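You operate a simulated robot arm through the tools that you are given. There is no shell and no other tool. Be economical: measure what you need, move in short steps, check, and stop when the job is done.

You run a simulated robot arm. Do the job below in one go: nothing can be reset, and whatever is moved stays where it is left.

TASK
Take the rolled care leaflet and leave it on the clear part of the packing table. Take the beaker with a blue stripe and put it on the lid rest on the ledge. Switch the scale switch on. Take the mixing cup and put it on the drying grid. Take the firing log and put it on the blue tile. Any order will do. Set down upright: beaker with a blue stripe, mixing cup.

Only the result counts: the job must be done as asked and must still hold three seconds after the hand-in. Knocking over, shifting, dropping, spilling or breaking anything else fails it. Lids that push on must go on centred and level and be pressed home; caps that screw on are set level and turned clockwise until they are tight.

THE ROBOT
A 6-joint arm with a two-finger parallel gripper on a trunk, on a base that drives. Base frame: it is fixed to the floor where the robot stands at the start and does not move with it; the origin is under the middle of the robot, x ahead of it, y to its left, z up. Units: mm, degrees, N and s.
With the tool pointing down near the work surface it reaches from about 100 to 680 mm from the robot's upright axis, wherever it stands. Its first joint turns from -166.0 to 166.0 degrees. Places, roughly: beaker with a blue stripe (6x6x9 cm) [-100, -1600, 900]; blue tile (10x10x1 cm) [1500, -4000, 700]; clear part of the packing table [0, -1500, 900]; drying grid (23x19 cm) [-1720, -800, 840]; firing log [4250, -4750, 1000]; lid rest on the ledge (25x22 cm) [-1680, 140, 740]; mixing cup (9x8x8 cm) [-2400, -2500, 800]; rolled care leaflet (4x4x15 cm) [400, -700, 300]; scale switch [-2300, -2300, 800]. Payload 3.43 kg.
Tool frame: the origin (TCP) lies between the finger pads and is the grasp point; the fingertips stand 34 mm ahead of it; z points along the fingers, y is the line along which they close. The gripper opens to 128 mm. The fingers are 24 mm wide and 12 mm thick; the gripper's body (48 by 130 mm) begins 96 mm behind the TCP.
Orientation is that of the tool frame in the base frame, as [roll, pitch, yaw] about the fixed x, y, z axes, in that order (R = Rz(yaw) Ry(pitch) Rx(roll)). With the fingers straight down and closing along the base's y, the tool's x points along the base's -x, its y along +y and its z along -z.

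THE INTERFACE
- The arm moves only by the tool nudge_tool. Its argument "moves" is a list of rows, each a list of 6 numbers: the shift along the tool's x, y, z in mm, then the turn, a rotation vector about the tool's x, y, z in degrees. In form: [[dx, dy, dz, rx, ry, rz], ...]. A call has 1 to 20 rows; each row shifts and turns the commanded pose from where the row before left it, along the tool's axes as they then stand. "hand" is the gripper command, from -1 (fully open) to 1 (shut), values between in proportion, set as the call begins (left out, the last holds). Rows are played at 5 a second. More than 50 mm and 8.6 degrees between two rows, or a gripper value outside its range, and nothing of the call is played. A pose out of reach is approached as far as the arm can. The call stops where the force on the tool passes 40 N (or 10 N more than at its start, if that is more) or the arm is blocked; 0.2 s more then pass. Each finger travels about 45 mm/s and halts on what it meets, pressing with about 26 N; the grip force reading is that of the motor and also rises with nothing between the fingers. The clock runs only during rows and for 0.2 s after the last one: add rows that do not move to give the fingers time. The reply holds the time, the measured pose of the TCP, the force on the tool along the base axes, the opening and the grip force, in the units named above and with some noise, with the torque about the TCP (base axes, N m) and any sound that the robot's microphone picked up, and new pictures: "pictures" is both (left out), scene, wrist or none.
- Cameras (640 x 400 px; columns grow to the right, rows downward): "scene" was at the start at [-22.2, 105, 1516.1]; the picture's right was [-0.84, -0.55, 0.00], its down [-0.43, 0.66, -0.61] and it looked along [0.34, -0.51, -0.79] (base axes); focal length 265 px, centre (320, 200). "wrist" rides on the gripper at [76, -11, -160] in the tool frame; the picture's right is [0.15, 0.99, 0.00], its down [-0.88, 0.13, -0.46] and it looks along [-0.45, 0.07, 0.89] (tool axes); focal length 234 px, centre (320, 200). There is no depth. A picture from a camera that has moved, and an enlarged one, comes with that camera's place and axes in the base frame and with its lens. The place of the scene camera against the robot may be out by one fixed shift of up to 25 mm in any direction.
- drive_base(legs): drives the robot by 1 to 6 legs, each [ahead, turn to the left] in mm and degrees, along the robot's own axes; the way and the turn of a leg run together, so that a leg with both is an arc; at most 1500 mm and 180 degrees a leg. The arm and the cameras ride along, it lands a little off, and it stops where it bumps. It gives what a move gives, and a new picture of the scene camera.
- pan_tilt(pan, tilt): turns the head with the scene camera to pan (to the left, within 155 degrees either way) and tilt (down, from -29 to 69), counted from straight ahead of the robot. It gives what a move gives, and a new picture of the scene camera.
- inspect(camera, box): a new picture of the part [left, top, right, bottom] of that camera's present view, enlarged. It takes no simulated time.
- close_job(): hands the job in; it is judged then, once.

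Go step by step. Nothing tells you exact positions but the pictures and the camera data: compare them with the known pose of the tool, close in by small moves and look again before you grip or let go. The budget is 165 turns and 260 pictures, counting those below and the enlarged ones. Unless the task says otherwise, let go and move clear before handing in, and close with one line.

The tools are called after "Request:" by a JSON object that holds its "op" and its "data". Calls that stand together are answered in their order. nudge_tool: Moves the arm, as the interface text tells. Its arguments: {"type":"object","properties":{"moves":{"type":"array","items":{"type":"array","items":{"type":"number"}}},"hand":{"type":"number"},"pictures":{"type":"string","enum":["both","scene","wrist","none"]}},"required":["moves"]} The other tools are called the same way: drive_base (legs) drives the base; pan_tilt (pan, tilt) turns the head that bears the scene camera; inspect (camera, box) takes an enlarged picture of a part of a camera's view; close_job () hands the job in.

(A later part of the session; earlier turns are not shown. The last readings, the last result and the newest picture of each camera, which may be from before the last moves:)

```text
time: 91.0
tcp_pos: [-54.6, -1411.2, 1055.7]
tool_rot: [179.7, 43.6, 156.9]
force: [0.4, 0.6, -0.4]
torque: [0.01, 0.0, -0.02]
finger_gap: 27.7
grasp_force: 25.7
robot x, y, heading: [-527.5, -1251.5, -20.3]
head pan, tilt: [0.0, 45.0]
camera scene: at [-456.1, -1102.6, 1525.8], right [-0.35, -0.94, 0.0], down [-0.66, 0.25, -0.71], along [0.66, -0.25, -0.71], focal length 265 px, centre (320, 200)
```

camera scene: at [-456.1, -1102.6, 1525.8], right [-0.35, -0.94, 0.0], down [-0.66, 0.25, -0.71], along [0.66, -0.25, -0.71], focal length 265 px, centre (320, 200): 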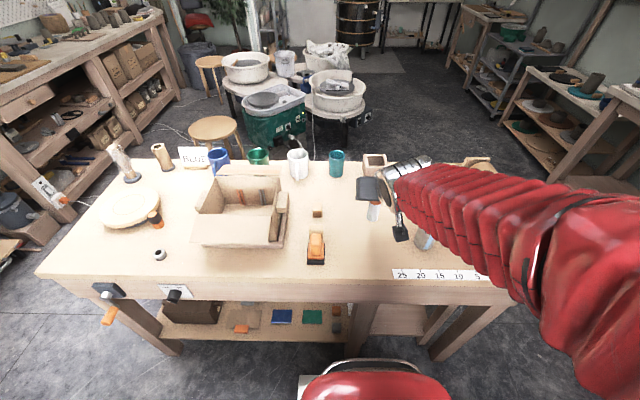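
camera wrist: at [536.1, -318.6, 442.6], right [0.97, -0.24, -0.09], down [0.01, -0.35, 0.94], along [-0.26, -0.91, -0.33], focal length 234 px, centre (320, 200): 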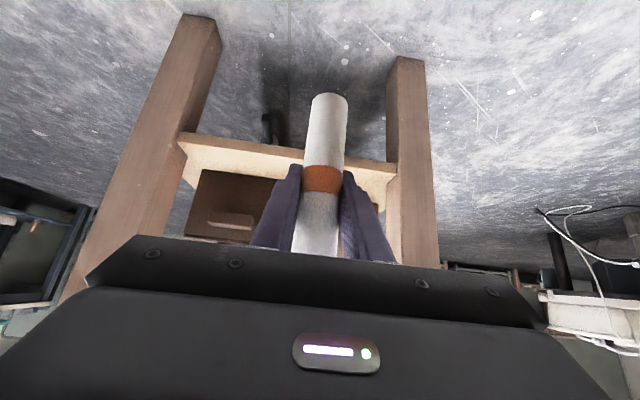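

Request:
{"op": "nudge_tool", "data": {"moves": [[-3.8, -9.5, 45, 0, 0, 0], [-3.8, -9.5, 45, 0, 0, 0], [0, 0, 0, 0, 0, 0]]}}

```text
time: 91.8
tcp_pos: [3.1, -1455.0, 996.0]
tool_rot: [179.5, 43.6, 157.1]
force: [0.0, -0.3, -0.4]
torque: [0.02, 0.0, 0.0]
finger_gap: 27.9
grasp_force: 25.7
robot x, y, heading: [-527.5, -1251.5, -20.7]
head pan, tilt: [0.0, 45.0]
camera scene: at [-456.0, -1102.6, 1525.8], right [-0.35, -0.94, 0.0], down [-0.66, 0.25, -0.71], along [0.66, -0.25, -0.71], focal length 265 px, centre (320, 200)
camera wrist: at [-154.3, -1401.2, 1058.8], right [0.28, 0.95, -0.1], down [0.35, -0.01, 0.94], along [0.89, -0.3, -0.33], focal length 234 px, centre (320, 200)
```

scene: 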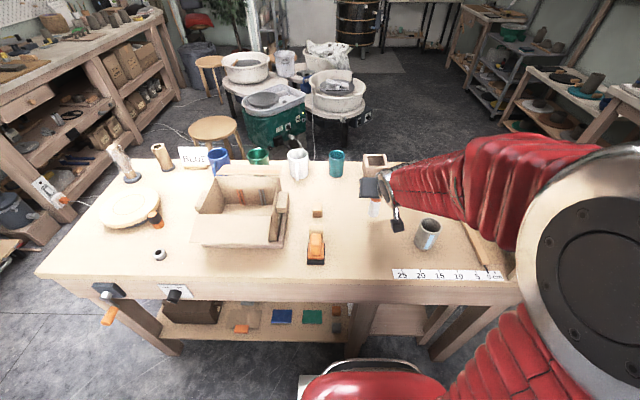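
wrist: 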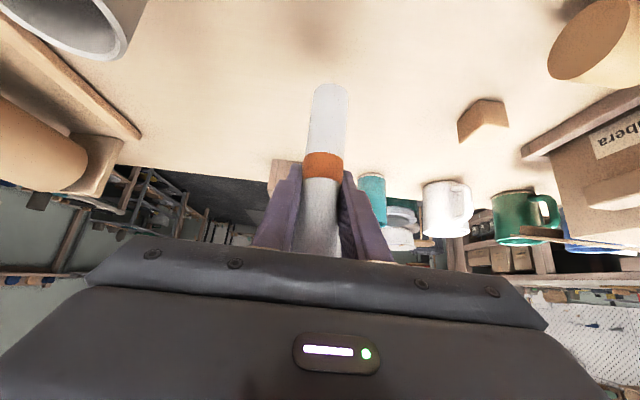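

Request:
{"op": "nudge_tool", "data": {"moves": [[6.9, 0, 7.2, 0, 0, 0], [4.2, 0, 4.3, 0, 0, 0], [2.8, 0, 2.9, 0, 0, 0], [0, 0, 0, 0, 0, 0]], "pictures": "wrist"}}

```text
time: 92.8
tcp_pos: [0.3, -1453.9, 974.4]
tool_rot: [179.6, 43.6, 157.0]
force: [0.7, 0.0, -0.2]
torque: [0.01, 0.04, -0.03]
finger_gap: 27.6
grasp_force: 26.1
robot x, y, heading: [-530.5, -1254.1, -20.2]
head pan, tilt: [0.0, 45.0]
camera wrist: at [-155.5, -1401.3, 1038.8], right [0.28, 0.95, -0.1], down [0.35, -0.01, 0.94], along [0.89, -0.3, -0.33], focal length 234 px, centre (320, 200)
```

wrist: 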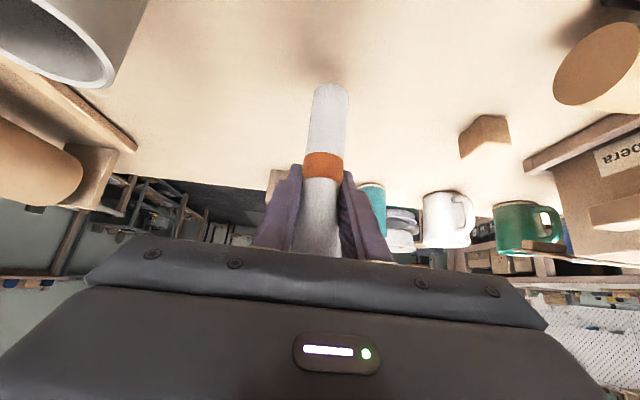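

Request:
{"op": "nudge_tool", "data": {"moves": [[2.8, 0, 2.9, 0, 0, 0], [2.8, 0, 2.9, 0, 0, 0], [2.1, 0, 2.2, 0, 0, 0], [2.1, 0, 2.2, 0, 0, 0], [0, 0, 0, 0, 0, 0]], "pictures": "wrist"}}

```text
time: 94.0
tcp_pos: [1.1, -1455.8, 963.9]
tool_rot: [179.7, 43.5, 157.0]
force: [0.2, 0.6, -0.4]
torque: [0.0, 0.01, -0.01]
finger_gap: 27.9
grasp_force: 26.6
robot x, y, heading: [-527.7, -1250.9, -20.0]
head pan, tilt: [0.0, 45.0]
camera wrist: at [-155.7, -1401.6, 1027.4], right [0.29, 0.95, -0.1], down [0.35, -0.01, 0.94], along [0.89, -0.3, -0.33], focal length 234 px, centre (320, 200)
```

wrist: 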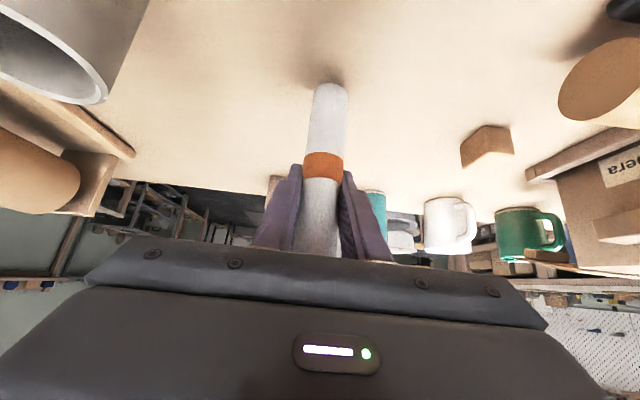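

Request:
{"op": "nudge_tool", "data": {"moves": [[2.1, 0, 2.2, 0, 0, 0], [2.1, 0, 2.2, 0, 0, 0], [2.1, 0, 2.2, 0, 0, 0], [0, 0, 0, 0, 0, 0]], "pictures": "wrist"}}

```text
time: 95.0
tcp_pos: [0.2, -1454.3, 951.7]
tool_rot: [179.6, 43.6, 157.0]
force: [-0.3, 0.1, -0.5]
torque: [0.02, 0.03, 0.0]
finger_gap: 27.8
grasp_force: 26.6
robot x, y, heading: [-525.9, -1253.6, -20.4]
head pan, tilt: [0.0, 45.0]
camera wrist: at [-156.0, -1401.5, 1015.5], right [0.28, 0.95, -0.1], down [0.35, -0.01, 0.94], along [0.89, -0.3, -0.33], focal length 234 px, centre (320, 200)
```

wrist: 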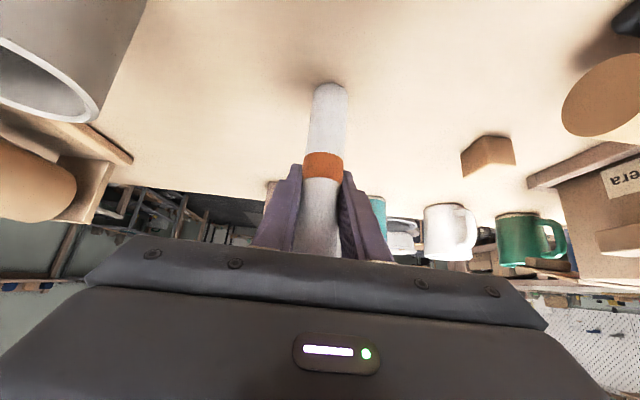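

Request:
{"op": "nudge_tool", "data": {"moves": [[1.4, 0, 1.4, 0, 0, 0], [1.4, 0, 1.4, 0, 0, 0], [1.4, 0, 1.4, 0, 0, 0], [0, 0, 0, 0, 0, 0]], "pictures": "wrist"}}

```text
time: 96.0
tcp_pos: [3.1, -1455.6, 947.3]
tool_rot: [179.6, 43.9, 157.0]
force: [3.0, 1.1, 27.8]
torque: [0.0, -0.17, 0.01]
finger_gap: 28.3
grasp_force: 26.3
robot x, y, heading: [-528.3, -1251.1, -20.3]
head pan, tilt: [0.0, 45.0]
camera wrist: at [-155.4, -1401.8, 1010.9], right [0.29, 0.95, -0.1], down [0.34, -0.01, 0.94], along [0.9, -0.3, -0.33], focal length 234 px, centre (320, 200)
```

wrist: 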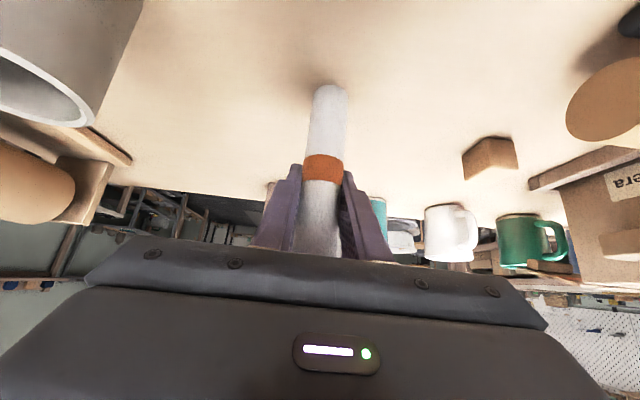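

Contact at about 28 N; I'll relieve it slightly and open.

Request:
{"op": "nudge_tool", "data": {"moves": [[-1.2, 0, -1.2, 0, 0, 0], [0, 0, 0, 0, 0, 0]], "pictures": "none"}}

Request:
{"op": "nudge_tool", "data": {"moves": [[0, 0, 0, 0, 0, 0], [0, 0, 0, 0, 0, 0], [0, 0, 0, 0, 0, 0], [0, 0, 0, 0, 0, 0]], "hand": 0.1, "pictures": "wrist"}}

```text
time: 96.5
tcp_pos: [0.1, -1454.4, 948.7]
tool_rot: [179.6, 43.7, 157.1]
force: [4.6, -2.5, 15.0]
torque: [-0.22, -0.24, 0.03]
finger_gap: 27.9
grasp_force: 26.7
robot x, y, heading: [-525.8, -1250.4, -20.5]
head pan, tilt: [0.0, 45.0]
```

```text
time: 97.5
tcp_pos: [0.9, -1454.8, 948.6]
tool_rot: [179.6, 43.6, 157.0]
force: [0.2, 0.4, -0.2]
torque: [0.0, 0.01, -0.01]
finger_gap: 57.5
grasp_force: 0.0
robot x, y, heading: [-525.4, -1249.3, -20.3]
head pan, tilt: [0.0, 45.0]
camera wrist: at [-156.3, -1401.4, 1011.4], right [0.28, 0.95, -0.1], down [0.35, -0.01, 0.94], along [0.89, -0.3, -0.33], focal length 234 px, centre (320, 200)
```

wrist: 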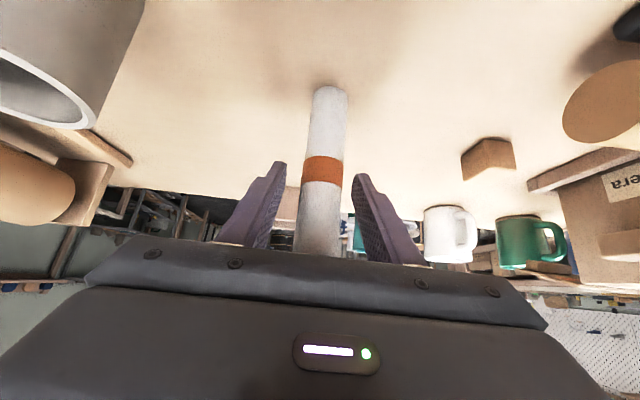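

The leaflet stands on its own. Backing away and up.

Request:
{"op": "nudge_tool", "data": {"moves": [[21.6, 0, -20.7, 0, 0, 0], [21.6, 0, -20.7, 0, 0, 0], [0, 0, -40, 0, 0, 0], [-27.6, 0, -28.8, 0, 0, 0], [-27.6, 0, -28.8, 0, 0, 0], [0, 0, 0, 0, 0, 0]]}}

```text
time: 99.2
tcp_pos: [-78.2, -1461.7, 1044.1]
tool_rot: [-159.9, 44.3, 175.8]
force: [0.0, 0.2, -0.1]
torque: [-0.02, 0.01, 0.02]
finger_gap: 57.5
grasp_force: 0.0
out of reach, approached as far as the arm can: row 3, 4
robot x, y, heading: [-525.9, -1252.4, -20.4]
head pan, tilt: [0.0, 45.0]
stopped in row 6: the arm was blocked; the commanded pose is now the measured one
camera scene: at [-456.1, -1102.6, 1525.8], right [-0.35, -0.94, 0.0], down [-0.66, 0.25, -0.71], along [0.66, -0.25, -0.71], focal length 265 px, centre (320, 200)
camera wrist: at [-235.5, -1406.0, 1101.0], right [0.2, 0.92, -0.34], down [0.38, 0.25, 0.89], along [0.9, -0.31, -0.3], focal length 234 px, centre (320, 200)
```

scene: 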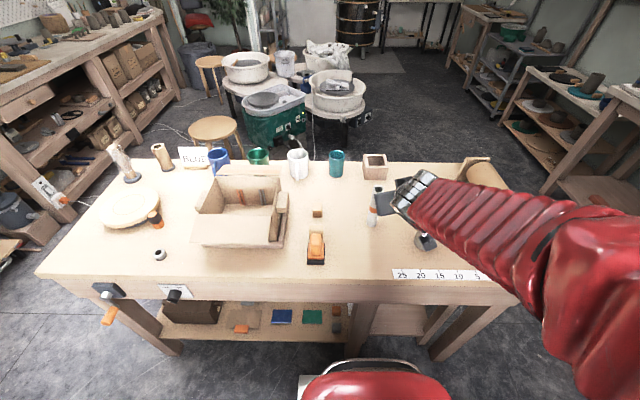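
wrist: 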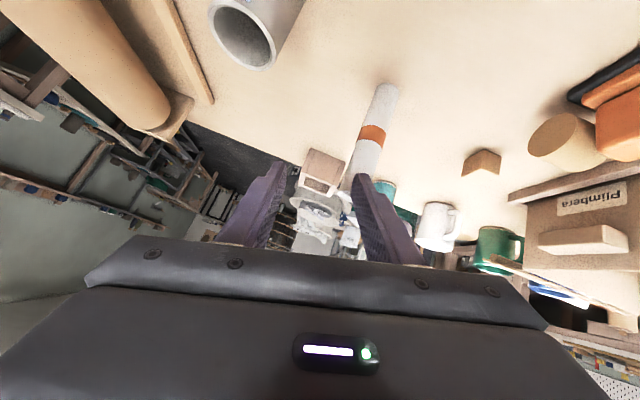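

Leaflet stays put. Now I'll set the tool vertical for the beaker at about (-140,-1540).

Request:
{"op": "nudge_tool", "data": {"moves": [[0, 0, 0, -6.7, 0, 0], [0, 0, 0, -6.7, 0, 0], [0, 0, 0, -6.7, 0, 0], [0, 0, 0, 0, 7.4, 0], [0, 0, 0, 0, 7.4, 0], [0, 0, 0, 0, 7.4, 0], [0, 0, 0, 0, 7.4, 0], [0, 0, 0, 0, 7.4, 0], [0, 0, 0, 0, 7.3, 0], [0, 0, 0, 0, 0, 0]], "hand": -1}}

```text
time: 101.3
tcp_pos: [-83.6, -1462.6, 1036.4]
tool_rot: [-175.1, -2.0, 170.4]
force: [0.1, 0.0, -0.2]
torque: [-0.01, -0.02, 0.0]
finger_gap: 128.2
grasp_force: 0.0
out of reach, approached as far as the arm can: row 1, 2
robot x, y, heading: [-525.1, -1249.3, -20.4]
head pan, tilt: [0.0, 45.0]
camera scene: at [-455.9, -1102.7, 1525.8], right [-0.35, -0.94, 0.0], down [-0.66, 0.25, -0.71], along [0.66, -0.25, -0.71], focal length 265 px, centre (320, 200)
camera wrist: at [-152.1, -1448.0, 1199.6], right [0.02, 1.0, -0.08], down [0.91, 0.02, 0.41], along [0.41, -0.08, -0.91], focal length 234 px, centre (320, 200)
```

scene: 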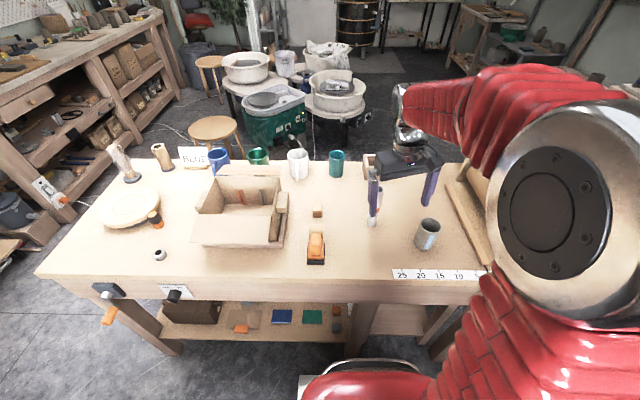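
wrist: 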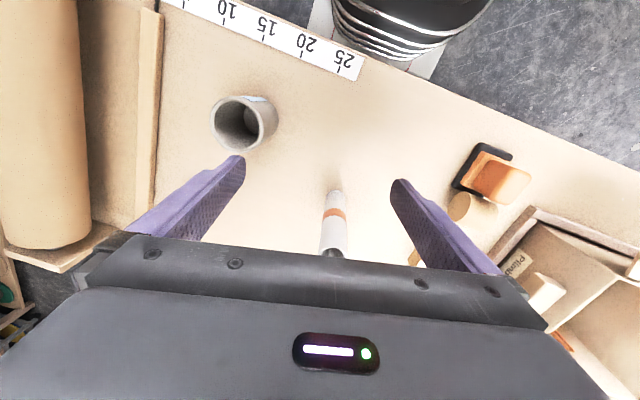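

Request:
{"op": "nudge_tool", "data": {"moves": [[0, 0, 0, -4.9, 0, 0], [0, 0, 0, 0, -2, 0], [13, -46.8, 0, 0, 0, 0], [13, -46.8, 0, 0, 0, 0], [0, 0, 0, 0, 0, 0]]}}

```text
time: 102.5
tcp_pos: [-126.1, -1550.5, 1036.5]
tool_rot: [180.0, 0.1, 170.3]
force: [-0.7, 0.5, -0.5]
torque: [-0.01, 0.01, 0.02]
finger_gap: 128.0
grasp_force: 0.1
robot x, y, heading: [-529.3, -1249.9, -20.4]
head pan, tilt: [0.0, 45.0]
camera scene: at [-455.9, -1102.7, 1525.8], right [-0.35, -0.94, 0.0], down [-0.66, 0.25, -0.71], along [0.66, -0.25, -0.71], focal length 265 px, centre (320, 200)
camera wrist: at [-202.0, -1549.0, 1196.2], right [0.02, 1.0, 0.0], down [0.89, -0.02, 0.46], along [0.46, -0.01, -0.89], focal length 234 px, centre (320, 200)
```

scene: 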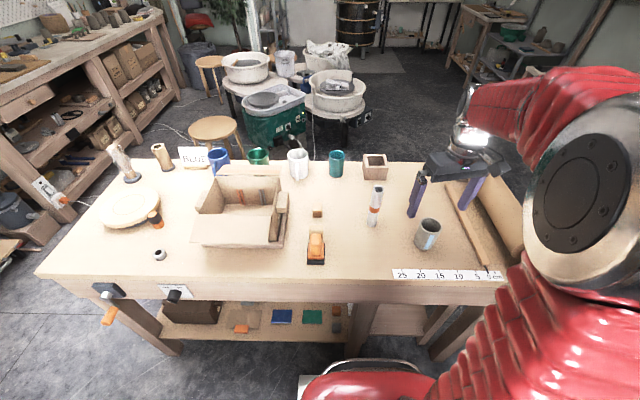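
wrist: 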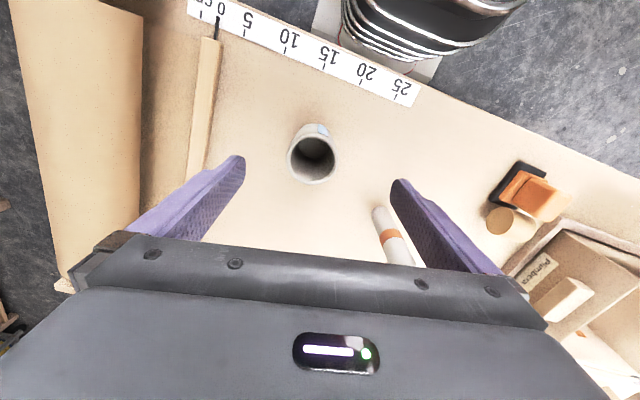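

Request:
{"op": "nudge_tool", "data": {"moves": [[0.6, -8.2, 0, 0, 0, 0], [0, 0, 40, 0, 0, 0], [0, 0, 40, 0, 0, 0], [0, 0, 36, 0, 0, 0], [0, 0, 0, 0, 0, 0]]}}

```text
time: 103.8
tcp_pos: [-126.6, -1559.0, 920.0]
tool_rot: [179.9, -0.1, 170.4]
force: [-0.4, -0.1, -0.4]
torque: [-0.01, 0.01, -0.03]
finger_gap: 127.9
grasp_force: 0.1
robot x, y, heading: [-531.2, -1252.6, -20.2]
head pan, tilt: [0.0, 45.0]
camera scene: at [-455.9, -1102.7, 1525.8], right [-0.35, -0.94, 0.0], down [-0.66, 0.25, -0.71], along [0.66, -0.25, -0.71], focal length 265 px, centre (320, 200)
camera wrist: at [-202.9, -1556.9, 1080.2], right [0.02, 1.0, 0.0], down [0.89, -0.02, 0.46], along [0.46, -0.01, -0.89], focal length 234 px, centre (320, 200)
```

scene: 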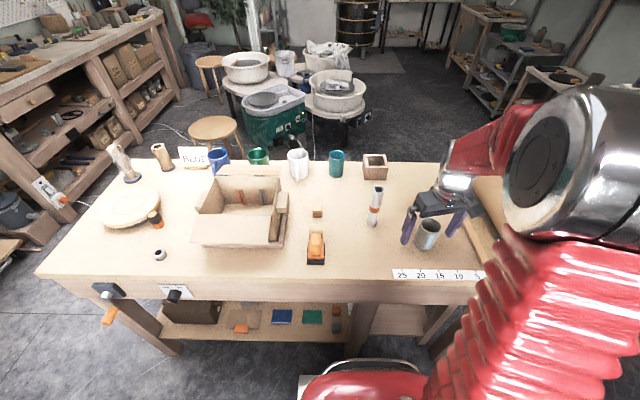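
wrist: 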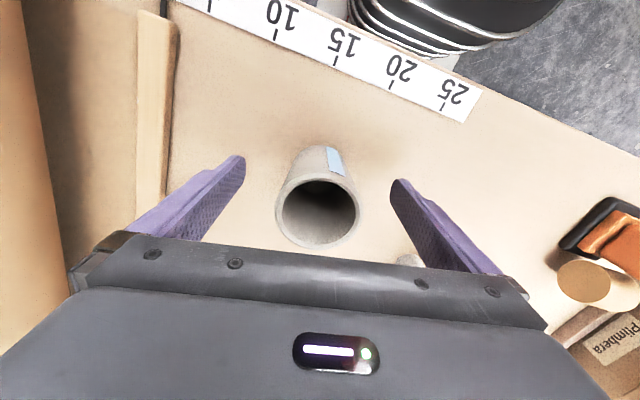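

Request:
{"op": "nudge_tool", "data": {"moves": [[0, 0, 10, 0, 0, 0], [0, 0, 0, 0, 0, 0], [0, 0, 0, 0, 0, 0], [0, 0, 0, 0, 0, 0], [0, 0, 0, 0, 0, 0], [0, 0, 0, 0, 0, 0], [0, 0, 0, 0, 0, 0]], "hand": 1, "pictures": "wrist"}}

```text
time: 105.3
tcp_pos: [-126.4, -1559.9, 911.4]
tool_rot: [180.0, 0.1, 170.4]
force: [0.6, -0.4, 0.4]
torque: [-0.01, -0.01, 0.01]
finger_gap: 58.7
grasp_force: 26.3
robot x, y, heading: [-525.1, -1254.8, -20.2]
head pan, tilt: [0.0, 45.0]
camera wrist: at [-203.1, -1556.8, 1070.3], right [0.02, 1.0, 0.0], down [0.89, -0.02, 0.46], along [0.46, -0.01, -0.89], focal length 234 px, centre (320, 200)
```

wrist: 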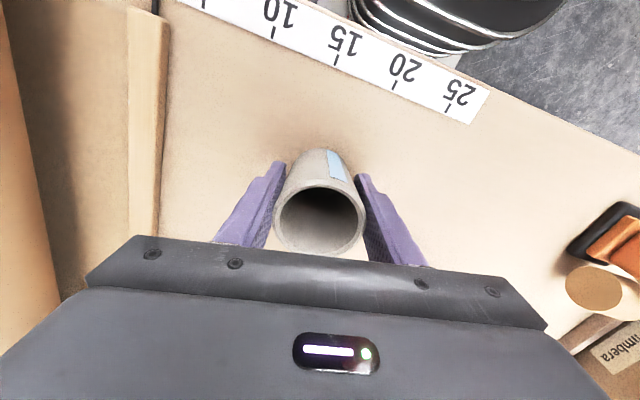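

Beaker is gripped. I'll lift it, reverse away from the table, and look towards the ledge.

Request:
{"op": "nudge_tool", "data": {"moves": [[0, 0, -20, 0, 0, 0], [0, 0, -40, 0, 0, 0], [0, 0, -40, 0, 0, 0], [0, 0, -40, 0, 0, 0], [0, 0, -10, 0, 0, 0], [0, 0, 0, 0, 0, 0]], "pictures": "none"}}

Request:
{"op": "drive_base", "data": {"legs": [[-330, 0]]}}

Request:
{"op": "pan_tilt", "data": {"pan": 155, "tilt": 38}}

```text
time: 106.8
tcp_pos: [-126.8, -1559.6, 1060.7]
tool_rot: [179.9, 0.1, 170.5]
force: [-0.7, 0.4, -1.9]
torque: [0.0, 0.01, 0.01]
finger_gap: 58.9
grasp_force: 26.0
robot x, y, heading: [-529.5, -1250.5, -20.2]
head pan, tilt: [0.0, 45.0]
```

```text
time: 109.5
tcp_pos: [-441.4, -1442.4, 1060.4]
tool_rot: [179.9, 0.1, 170.3]
force: [0.7, 0.5, -1.3]
torque: [0.02, 0.02, -0.03]
finger_gap: 58.8
grasp_force: 26.6
robot x, y, heading: [-843.1, -1136.9, -20.5]
head pan, tilt: [0.0, 45.0]
camera scene: at [-769.4, -986.6, 1525.8], right [-0.35, -0.94, 0.0], down [-0.66, 0.25, -0.71], along [0.66, -0.25, -0.71], focal length 265 px, centre (320, 200)
```

scene: 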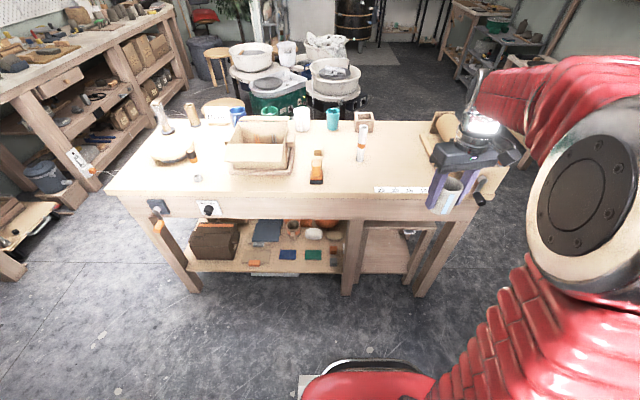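

```text
time: 111.8
tcp_pos: [-441.0, -1444.5, 1060.3]
tool_rot: [179.9, 0.1, 170.4]
force: [-0.3, 0.4, -2.2]
torque: [-0.02, -0.01, -0.02]
finger_gap: 58.8
grasp_force: 25.9
robot x, y, heading: [-838.7, -1137.3, -20.6]
head pan, tilt: [154.7, 38.0]
camera scene: at [-905.8, -896.4, 1536.1], right [0.72, 0.7, 0.0], down [0.43, -0.44, -0.79], along [-0.55, 0.56, -0.62], focal length 265 px, centre (320, 200)
```

scene: 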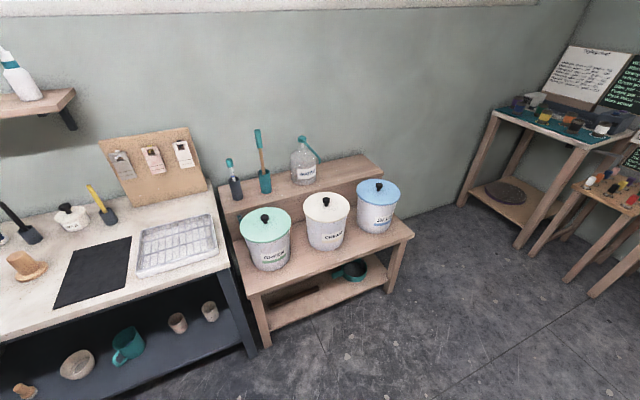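

Request:
{"op": "inspect", "data": {"camera": "scene", "box": [200, 110, 440, 290]}}

Request:
{"op": "inspect", "data": {"camera": "scene", "box": [40, 110, 260, 290]}}

```text
2.22 times, centred on (320, 200) of scene
camera zoom: at [-905.8, -896.4, 1536.1], right [0.72, 0.7, 0.0], down [0.43, -0.44, -0.79], along [-0.55, 0.56, -0.62], focal length 590 px, centre (320, 200)
```

zoom: 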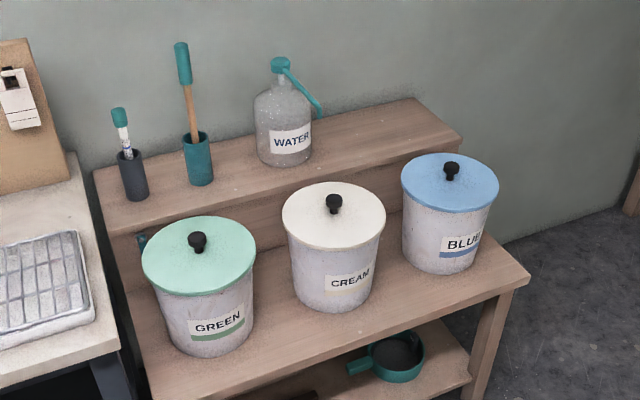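

```text
2.22 times, centred on (150, 200) of scene
camera zoom: at [-905.8, -896.4, 1536.1], right [0.72, 0.7, 0.0], down [0.43, -0.44, -0.79], along [-0.55, 0.56, -0.62], focal length 590 px, centre (698, 200)
```

zoom: 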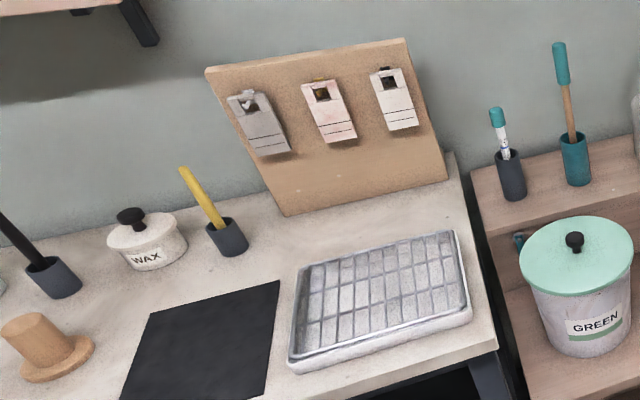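

The lid rest is the free right end of the raised ledge, right of the water bottle. The room runs about 20° off my axes. I'll drive along the aisle, stand off the bench's right end facing the wall, and reach left.

Request:
{"op": "drive_base", "data": {"legs": [[0, 35], [0, 35], [0, 34]]}}

```text
time: 119.0
tcp_pos: [-610.3, -693.1, 1061.9]
tool_rot: [-180.0, 0.0, -89.6]
force: [0.8, 0.0, -1.9]
torque: [0.0, 0.03, 0.02]
finger_gap: 58.9
grasp_force: 25.9
robot x, y, heading: [-785.2, -1153.5, 78.5]
head pan, tilt: [154.7, 38.0]
stopped in leg 3: the robot was blocked; the commanded pose is now the measured one
camera scene: at [-1005.3, -1238.9, 1536.1], right [-0.8, 0.6, 0.0], down [0.37, 0.49, -0.79], along [-0.47, -0.63, -0.62], focal length 265 px, centre (320, 200)
```

scene: 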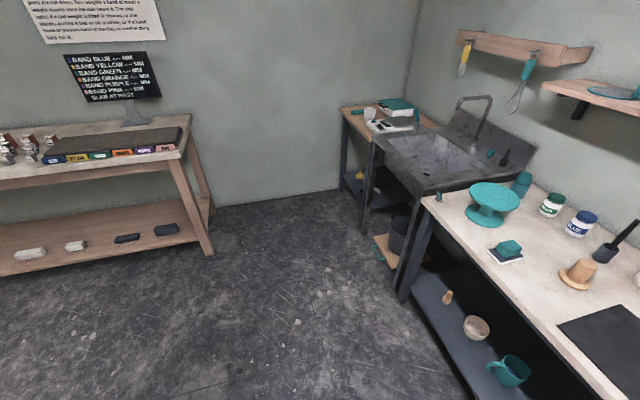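

Request:
{"op": "drive_base", "data": {"legs": [[0, 7], [700, 0], [704, 0]]}}

Request:
{"op": "pan_tilt", "data": {"pan": 60, "tilt": 35}}

```text
time: 129.1
tcp_pos: [-563.6, 727.6, 1060.8]
tool_rot: [-179.9, 0.0, -82.5]
force: [0.1, 0.1, -2.7]
torque: [0.0, -0.01, 0.0]
finger_gap: 58.8
grasp_force: 26.0
robot x, y, heading: [-679.6, 250.4, 85.4]
head pan, tilt: [154.7, 38.0]
camera scene: at [-888.8, 137.6, 1536.1], right [-0.87, 0.5, 0.0], down [0.31, 0.53, -0.79], along [-0.39, -0.68, -0.62], focal length 265 px, centre (320, 200)
```

scene: 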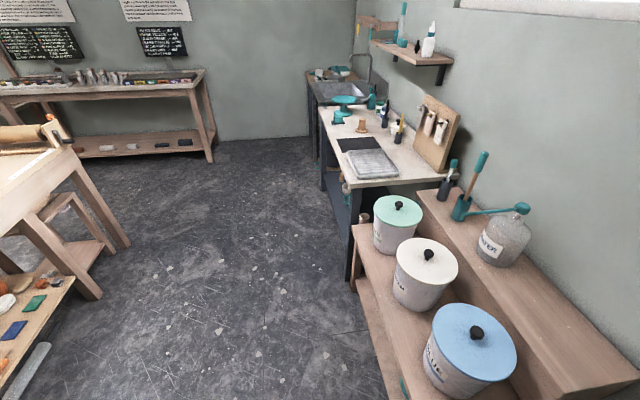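

```text
time: 130.8
tcp_pos: [-564.1, 727.3, 1063.3]
tool_rot: [180.0, -0.1, -82.5]
force: [-0.3, 0.6, -2.3]
torque: [0.04, 0.01, -0.02]
finger_gap: 58.9
grasp_force: 26.0
robot x, y, heading: [-679.5, 247.0, 85.5]
head pan, tilt: [60.0, 35.0]
camera scene: at [-918.3, 262.4, 1540.6], right [0.57, 0.82, 0.0], down [0.47, -0.33, -0.82], along [-0.67, 0.46, -0.57], focal length 265 px, centre (320, 200)
```

scene: 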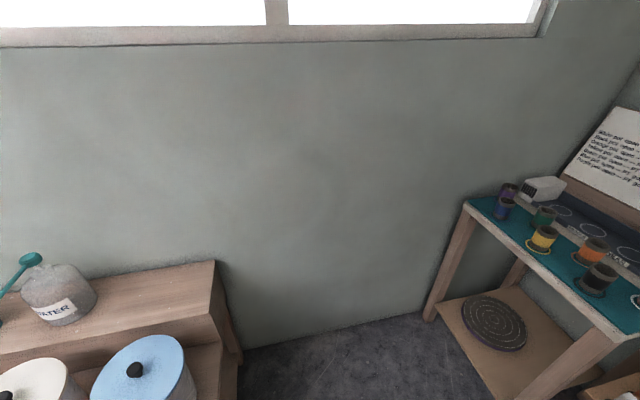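

Request:
{"op": "drive_base", "data": {"legs": [[0, 37], [0, 37]]}}

```text
time: 136.2
tcp_pos: [-1110.0, 488.9, 1061.6]
tool_rot: [-179.9, 0.0, -8.0]
force: [0.4, 0.1, -2.3]
torque: [-0.01, -0.04, 0.02]
finger_gap: 59.0
grasp_force: 26.0
robot x, y, heading: [-663.6, 289.8, 159.5]
head pan, tilt: [60.0, 35.0]
camera scene: at [-735.6, 78.7, 1540.6], right [-0.63, 0.77, 0.0], down [0.44, 0.36, -0.82], along [-0.63, -0.52, -0.57], focal length 265 px, centre (320, 200)
```

scene: 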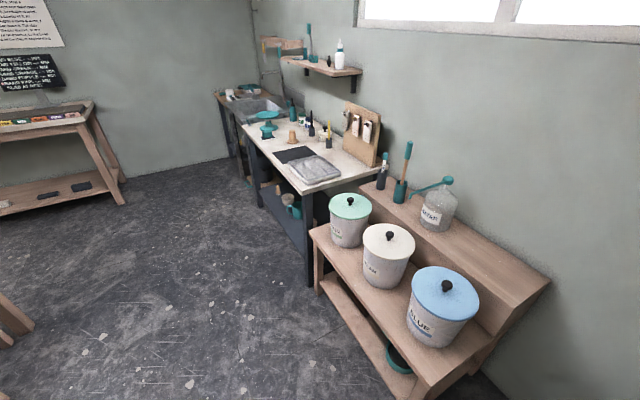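

Now swing the arm to the robot's left before driving in toward the wall.

Request:
{"op": "nudge_tool", "data": {"moves": [[23.2, 39.7, 0, 0, 0, -6.4], [18.7, 42, 0, 0, 0, -6.4], [13.9, 43.8, 0, 0, 0, -6.4], [8.9, 45.1, 0, 0, 0, -6.4], [3.8, 45.8, 0, 0, 0, -6.4], [-1.3, 45.9, 0, 0, 0, -6.4], [-6.4, 45.5, 0, 0, 0, -6.4], [-11.4, 44.5, 0, 0, 0, -6.4], [-16.3, 43, 0, 0, 0, -6.4], [-21, 40.9, 0, 0, 0, -6.4], [-25.4, 38.3, 0, 0, 0, -6.4], [-29.5, 35.2, 0, 0, 0, -6.4], [-33.3, 31.7, 0, 0, 0, -6.4], [-36.6, 27.8, 0, 0, 0, -6.4], [0, 0, 0, 0, 0, 0]], "pictures": "scene"}}

```text
time: 139.4
tcp_pos: [-863.7, -107.5, 1062.6]
tool_rot: [180.0, 0.0, 81.6]
force: [0.1, 0.3, -2.2]
torque: [0.02, -0.03, 0.03]
finger_gap: 58.9
grasp_force: 26.3
robot x, y, heading: [-664.8, 293.3, 159.4]
head pan, tilt: [60.0, 35.0]
camera scene: at [-734.8, 78.3, 1540.6], right [-0.63, 0.77, 0.0], down [0.44, 0.36, -0.82], along [-0.63, -0.52, -0.57], focal length 265 px, centre (320, 200)
```

scene: 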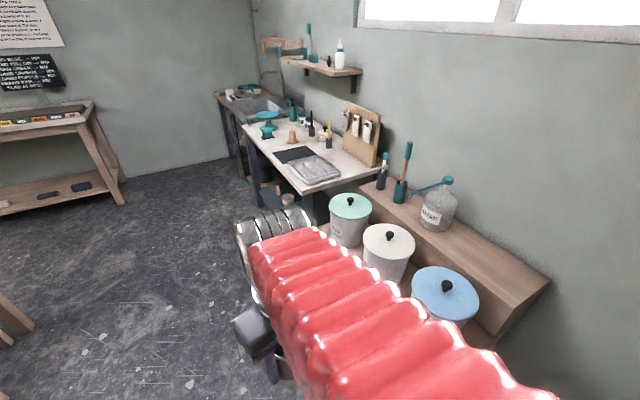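

Request:
{"op": "drive_base", "data": {"legs": [[330, 0], [320, 0]]}}

Request:
{"op": "pan_tilt", "data": {"pan": 70, "tilt": 50}}

```text
time: 144.2
tcp_pos: [-1472.4, 120.2, 1062.1]
tool_rot: [-180.0, 0.0, 81.8]
force: [0.7, -0.5, -1.8]
torque: [-0.01, -0.01, -0.05]
finger_gap: 58.3
grasp_force: 26.0
robot x, y, heading: [-1270.5, 522.4, 159.8]
head pan, tilt: [60.0, 35.0]
camera scene: at [-1343.4, 305.6, 1540.6], right [-0.64, 0.77, 0.0], down [0.44, 0.37, -0.82], along [-0.63, -0.52, -0.57], focal length 265 px, centre (320, 200)
```

scene: 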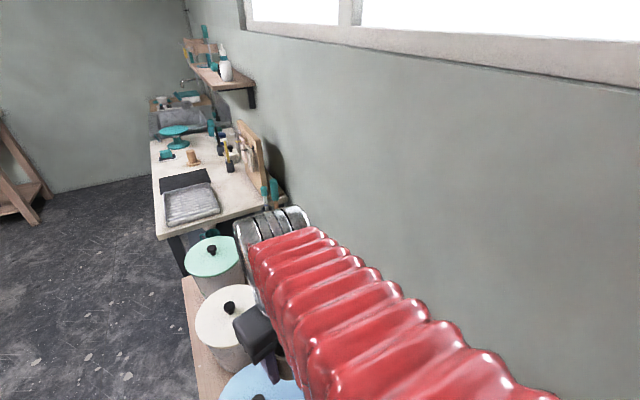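

```text
time: 145.0
tcp_pos: [-1471.9, 120.5, 1061.9]
tool_rot: [179.9, 0.0, 81.9]
force: [0.8, -0.2, -1.4]
torque: [0.01, 0.0, 0.03]
finger_gap: 58.8
grasp_force: 26.3
robot x, y, heading: [-1270.9, 518.8, 159.6]
head pan, tilt: [70.0, 50.0]
camera scene: at [-1325.5, 303.1, 1518.9], right [-0.76, 0.65, 0.0], down [0.5, 0.58, -0.64], along [-0.42, -0.49, -0.77], focal length 265 px, centre (320, 200)
```

scene: 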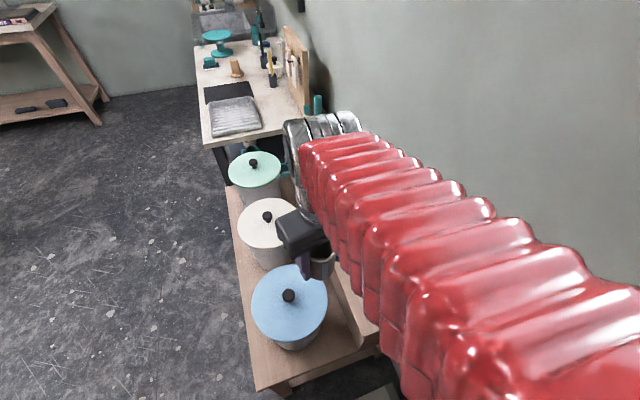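

Request:
{"op": "nudge_tool", "data": {"moves": [[2, -42.3, 0, 0, 0, 0], [2, -42.3, 0, 0, 0, 0], [2, -42.3, 0, 0, 0, 0], [2, -42.3, 0, 0, 0, 0], [2, -42.3, 0, 0, 0, 0], [0, 0, 0, 0, 0, 0]]}}

```text
time: 146.4
tcp_pos: [-1681.1, 160.1, 1063.7]
tool_rot: [180.0, 0.1, 81.7]
force: [-1.1, 0.8, -2.0]
torque: [0.0, 0.01, 0.01]
finger_gap: 58.8
grasp_force: 25.9
robot x, y, heading: [-1274.6, 521.8, 159.5]
head pan, tilt: [70.0, 50.0]
camera scene: at [-1325.6, 303.1, 1518.8], right [-0.76, 0.65, 0.0], down [0.5, 0.58, -0.64], along [-0.42, -0.49, -0.77], focal length 265 px, centre (320, 200)
camera wrist: at [-1681.3, 237.2, 1223.3], right [1.0, 0.0, 0.0], down [0.0, -0.89, 0.45], along [0.0, -0.45, -0.89], focal length 234 px, centre (320, 200)
```

scene: 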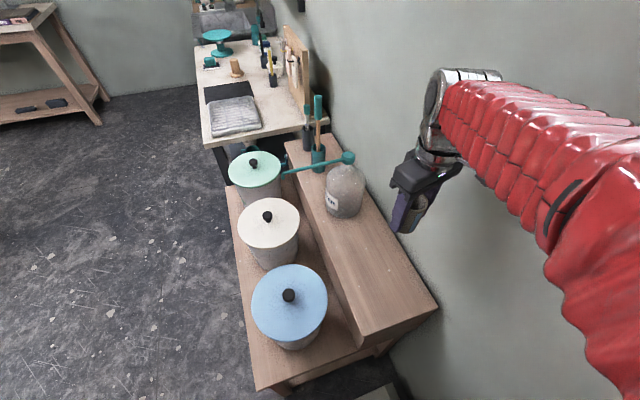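
wrist: 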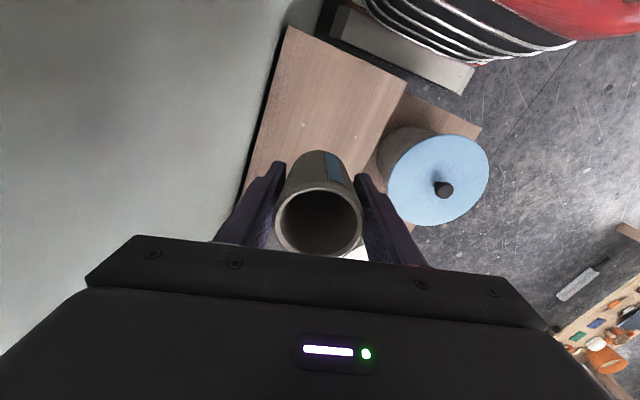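

Beaker is above the free end of the ledge; tool at z 1063 and ledge top about 740. Lower most of the way and look.

Request:
{"op": "nudge_tool", "data": {"moves": [[4, 5, 40, 0, 0, 0], [0, 0, 40, 0, 0, 0], [0, 0, 40, 0, 0, 0], [0, 0, 40, 0, 0, 0], [0, 0, 40, 0, 0, 0], [0, 0, 30, 0, 0, 0], [0, 0, 0, 0, 0, 0]]}}

```text
time: 148.0
tcp_pos: [-1675.8, 164.5, 832.2]
tool_rot: [180.0, 0.1, 81.8]
force: [-0.7, -0.3, -2.5]
torque: [0.0, -0.01, -0.02]
finger_gap: 58.7
grasp_force: 25.8
robot x, y, heading: [-1270.7, 518.4, 159.6]
head pan, tilt: [70.0, 50.0]
camera scene: at [-1325.7, 303.1, 1518.8], right [-0.76, 0.65, 0.0], down [0.5, 0.58, -0.64], along [-0.42, -0.49, -0.77], focal length 265 px, centre (320, 200)
camera wrist: at [-1675.4, 241.4, 992.3], right [1.0, 0.0, 0.0], down [0.0, -0.89, 0.46], along [0.0, -0.46, -0.89], focal length 234 px, centre (320, 200)
```

scene: 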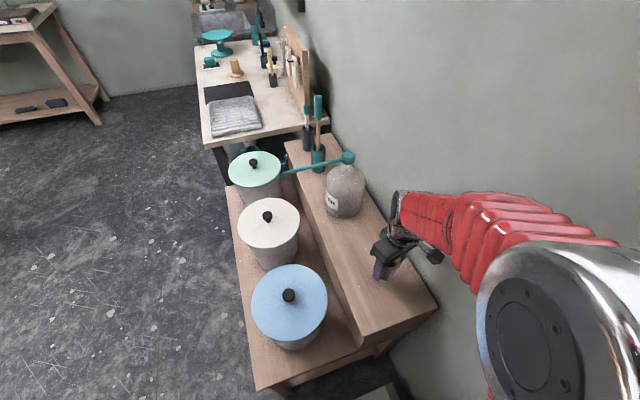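
wrist: 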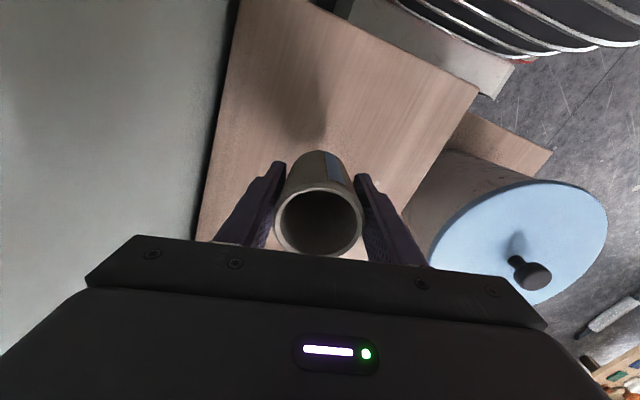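

Request:
{"op": "nudge_tool", "data": {"moves": [[0, 0, 15, 0, 0, 0], [0, 0, 10, 0, 0, 0], [0, 0, 5, 0, 0, 0], [0, 0, 3, 0, 0, 0], [0, 0, 3, 0, 0, 0], [0, 0, 0, 0, 0, 0]], "pictures": "wrist"}}

```text
time: 149.4
tcp_pos: [-1674.7, 164.6, 795.9]
tool_rot: [180.0, -0.1, 81.9]
force: [0.2, -0.5, -3.0]
torque: [0.01, -0.01, 0.0]
finger_gap: 58.9
grasp_force: 25.8
robot x, y, heading: [-1273.6, 521.2, 159.5]
head pan, tilt: [70.0, 50.0]
camera wrist: at [-1675.4, 240.8, 956.0], right [1.0, 0.0, 0.0], down [0.0, -0.89, 0.45], along [0.0, -0.45, -0.89], focal length 234 px, centre (320, 200)
```

wrist: 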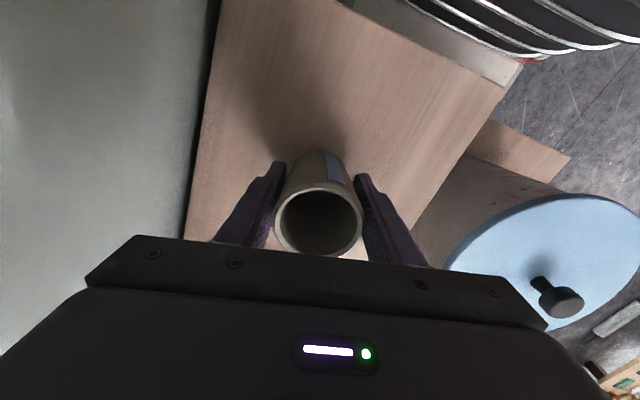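

Request:
{"op": "nudge_tool", "data": {"moves": [[0, 0, 2.5, 0, 0, 0], [0, 0, 2.5, 0, 0, 0], [0, 0, 2, 0, 0, 0], [0, 0, 0, 0, 0, 0]], "pictures": "none"}}

Request:
{"op": "nudge_tool", "data": {"moves": [[0, 0, 1.5, 0, 0, 0], [0, 0, 1.5, 0, 0, 0], [0, 0, 0, 0, 0, 0]], "pictures": "wrist"}}

```text
time: 150.4
tcp_pos: [-1677.0, 164.0, 789.9]
tool_rot: [-179.9, 0.1, 81.8]
force: [-2.5, 5.3, 20.2]
torque: [-0.08, -0.02, -0.07]
finger_gap: 59.0
grasp_force: 26.0
robot x, y, heading: [-1275.1, 519.3, 159.6]
head pan, tilt: [70.0, 50.0]
```

```text
time: 151.2
tcp_pos: [-1676.4, 164.0, 787.6]
tool_rot: [-179.9, 0.1, 81.9]
force: [-5.7, -3.8, 21.8]
torque: [-0.15, -0.09, -0.11]
finger_gap: 58.9
grasp_force: 25.8
robot x, y, heading: [-1270.3, 520.3, 159.9]
head pan, tilt: [70.0, 50.0]
camera wrist: at [-1676.0, 240.2, 947.0], right [1.0, 0.0, 0.0], down [0.0, -0.89, 0.46], along [0.0, -0.46, -0.89], focal length 234 px, centre (320, 200)
```

wrist: 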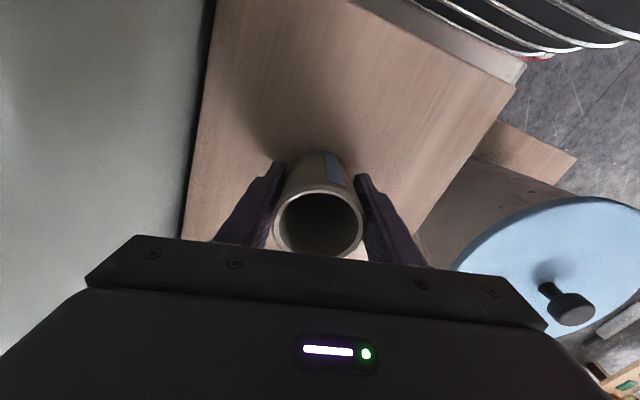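

It has touched down. Release and lift clear.

Request:
{"op": "nudge_tool", "data": {"moves": [[0, 0, -1.5, 0, 0, 0], [0, 0, 0, 0, 0, 0]], "pictures": "none"}}

Request:
{"op": "nudge_tool", "data": {"moves": [[0, 0, 0, 0, 0, 0], [0, 0, 0, 0, 0, 0], [0, 0, 0, 0, 0, 0], [0, 0, 0, 0, 0, 0], [0, 0, 0, 0, 0, 0]], "hand": -0.4, "pictures": "none"}}

Request:
{"op": "nudge_tool", "data": {"moves": [[0, 0, -20, 0, 0, 0], [0, 0, -40, 0, 0, 0], [0, 0, -40, 0, 0, 0], [0, 0, -40, 0, 0, 0], [0, 0, -40, 0, 0, 0], [0, 0, -40, 0, 0, 0], [0, 0, -40, 0, 0, 0], [0, 0, 0, 0, 0, 0]]}}

```text
time: 151.8
tcp_pos: [-1675.0, 164.3, 787.1]
tool_rot: [179.8, -0.2, 81.8]
force: [-1.0, -1.4, 0.7]
torque: [-0.11, 0.03, -0.03]
finger_gap: 58.6
grasp_force: 26.4
robot x, y, heading: [-1273.0, 521.3, 159.7]
head pan, tilt: [70.0, 50.0]
```

```text
time: 153.0
tcp_pos: [-1675.6, 163.0, 787.4]
tool_rot: [180.0, 0.1, 81.8]
force: [-0.2, 0.3, 0.5]
torque: [0.02, -0.02, 0.0]
finger_gap: 89.6
grasp_force: 0.1
robot x, y, heading: [-1273.1, 520.6, 159.4]
head pan, tilt: [70.0, 50.0]
```

```text
time: 154.8
tcp_pos: [-1675.6, 163.6, 1046.8]
tool_rot: [-180.0, -0.1, 81.7]
force: [0.3, 0.0, 0.1]
torque: [-0.03, -0.05, 0.0]
finger_gap: 89.7
grasp_force: 0.1
robot x, y, heading: [-1272.8, 519.3, 159.4]
head pan, tilt: [70.0, 50.0]
camera scene: at [-1325.6, 303.2, 1518.8], right [-0.76, 0.65, 0.0], down [0.5, 0.58, -0.64], along [-0.42, -0.49, -0.77], focal length 265 px, centre (320, 200)
camera wrist: at [-1675.8, 241.0, 1207.4], right [1.0, 0.0, 0.0], down [0.0, -0.89, 0.46], along [0.0, -0.46, -0.89], focal length 234 px, centre (320, 200)
```

scene: 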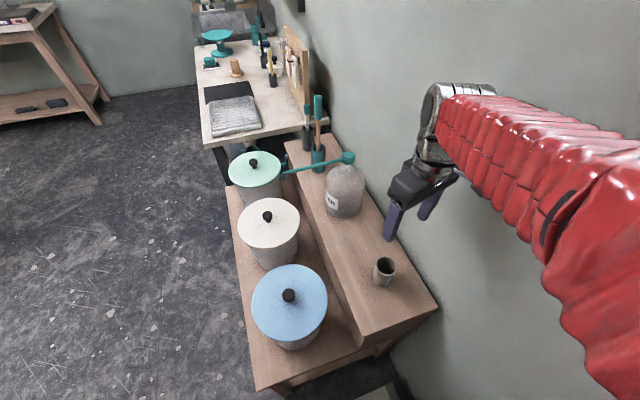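
wrist: 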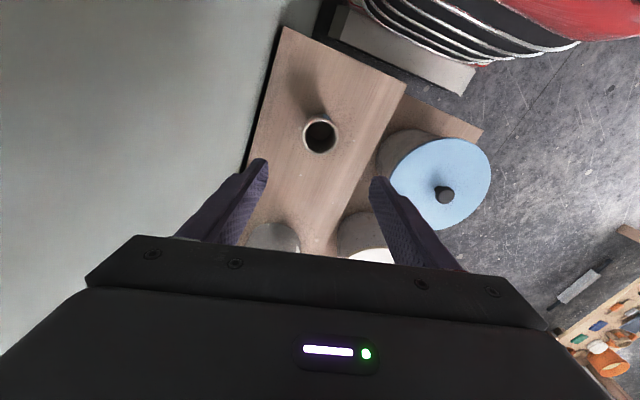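

The beaker stands on the ledge. Next is the mixing cup and scale switch beyond the sink; I'll back out and drive down the aisle.

Request:
{"op": "drive_base", "data": {"legs": [[-325, 0], [-325, 0], [0, 30]]}}

Request:
{"op": "drive_base", "data": {"legs": [[0, 30], [0, 30]]}}

```text
time: 161.8
tcp_pos: [-829.1, -214.6, 1046.6]
tool_rot: [179.9, 0.0, 111.9]
force: [-0.2, -0.3, -0.1]
torque: [0.02, 0.0, 0.02]
finger_gap: 89.5
grasp_force: 0.1
robot x, y, heading: [-659.5, 305.4, -170.2]
head pan, tilt: [70.0, 50.0]
camera scene: at [-593.1, 95.5, 1518.8], right [-0.98, 0.18, 0.0], down [0.14, 0.75, -0.64], along [-0.12, -0.63, -0.77], focal length 265 px, centre (320, 200)
```

scene: 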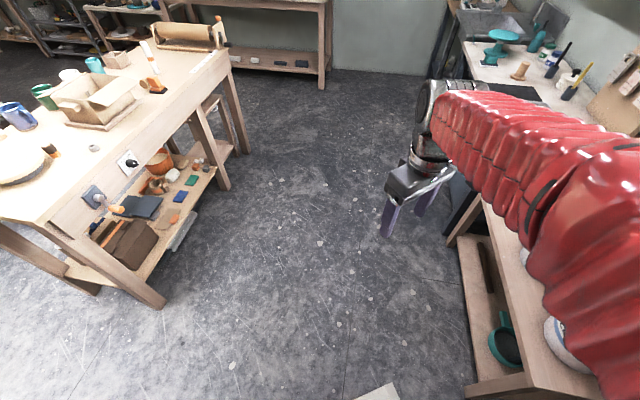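

```text
time: 166.3
tcp_pos: [-292.5, -98.9, 1047.6]
tool_rot: [180.0, 0.0, 171.9]
force: [-0.8, 0.1, 0.0]
torque: [0.02, 0.02, 0.01]
finger_gap: 89.5
grasp_force: 0.0
robot x, y, heading: [-685.4, 312.9, -110.7]
head pan, tilt: [70.0, 50.0]
camera scene: at [-460.6, 275.3, 1518.9], right [-0.65, -0.76, 0.0], down [-0.58, 0.5, -0.64], along [0.49, -0.42, -0.77], focal length 265 px, centre (320, 200)
```

scene: 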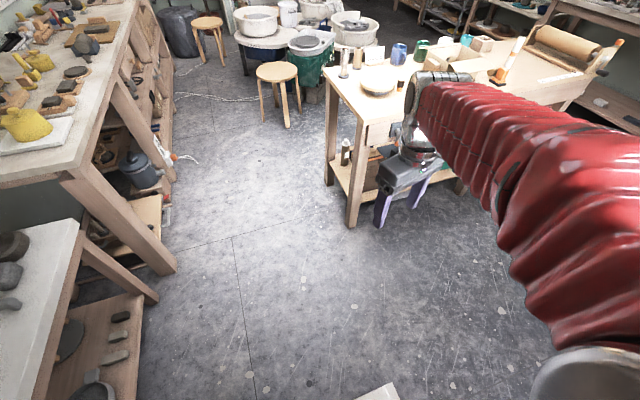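

Request:
{"op": "drive_base", "data": {"legs": [[1200, 0], [1000, 0]]}}

Request:
{"op": "pan_tilt", "data": {"pan": -25, "tilt": 35}}

```text
time: 180.5
tcp_pos: [-1101.8, -2159.9, 1048.1]
tool_rot: [-180.0, 0.0, 170.9]
force: [-0.2, -0.3, 0.7]
torque: [0.06, 0.03, 0.0]
finger_gap: 90.1
grasp_force: 0.0
robot x, y, heading: [-1481.3, -1741.9, -111.7]
head pan, tilt: [70.0, 50.0]
camera scene: at [-1262.1, -1784.2, 1518.8], right [-0.67, -0.75, 0.0], down [-0.57, 0.51, -0.64], along [0.48, -0.43, -0.77], focal length 265 px, centre (320, 200)
```

scene: 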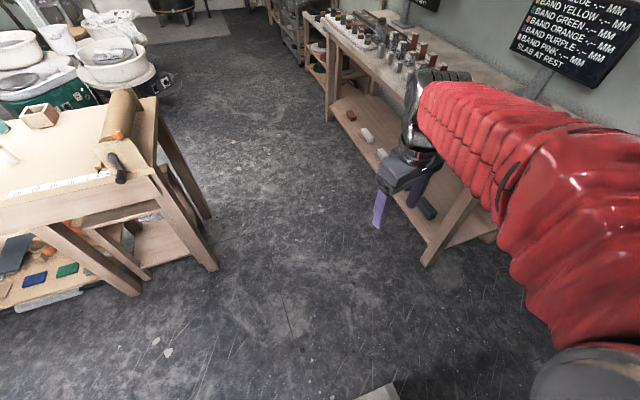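

```text
time: 182.2
tcp_pos: [-1102.3, -2161.0, 1049.4]
tool_rot: [180.0, 0.0, 170.9]
force: [0.3, -0.6, -0.7]
torque: [-0.03, 0.02, 0.02]
finger_gap: 89.7
grasp_force: 0.1
robot x, y, heading: [-1487.3, -1738.8, -111.9]
head pan, tilt: [-25.0, 35.0]
camera scene: at [-1383.6, -1793.2, 1540.6], right [-0.69, 0.73, 0.0], down [0.42, 0.39, -0.82], along [-0.6, -0.56, -0.57], focal length 265 px, centre (320, 200)
```

scene: 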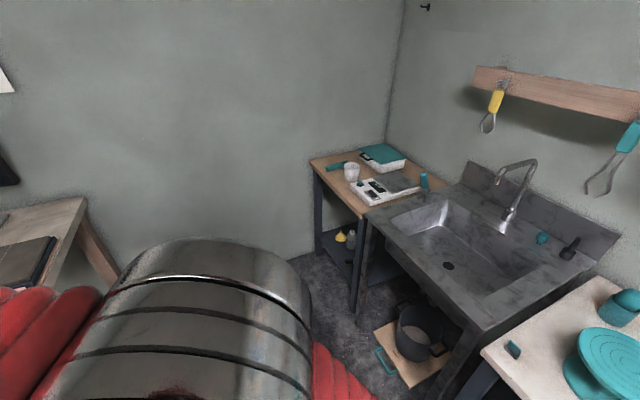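

Request:
{"op": "inspect", "data": {"camera": "scene", "box": [300, 130, 450, 230]}}

```text
4.00 times, centred on (375, 180) of scene
camera zoom: at [-1383.6, -1793.2, 1540.6], right [-0.69, 0.73, 0.0], down [0.42, 0.39, -0.82], along [-0.6, -0.56, -0.57], focal length 1061 px, centre (100, 280)
```

zoom: 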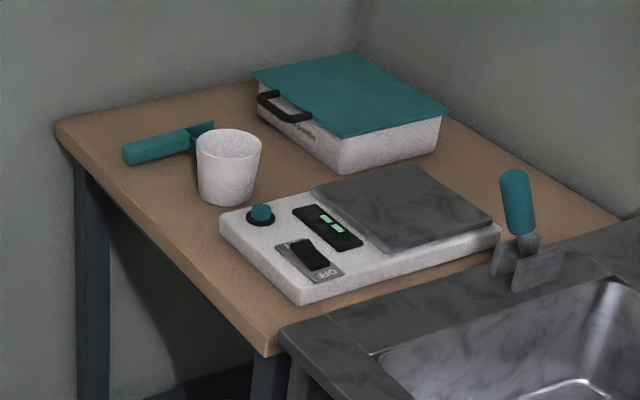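

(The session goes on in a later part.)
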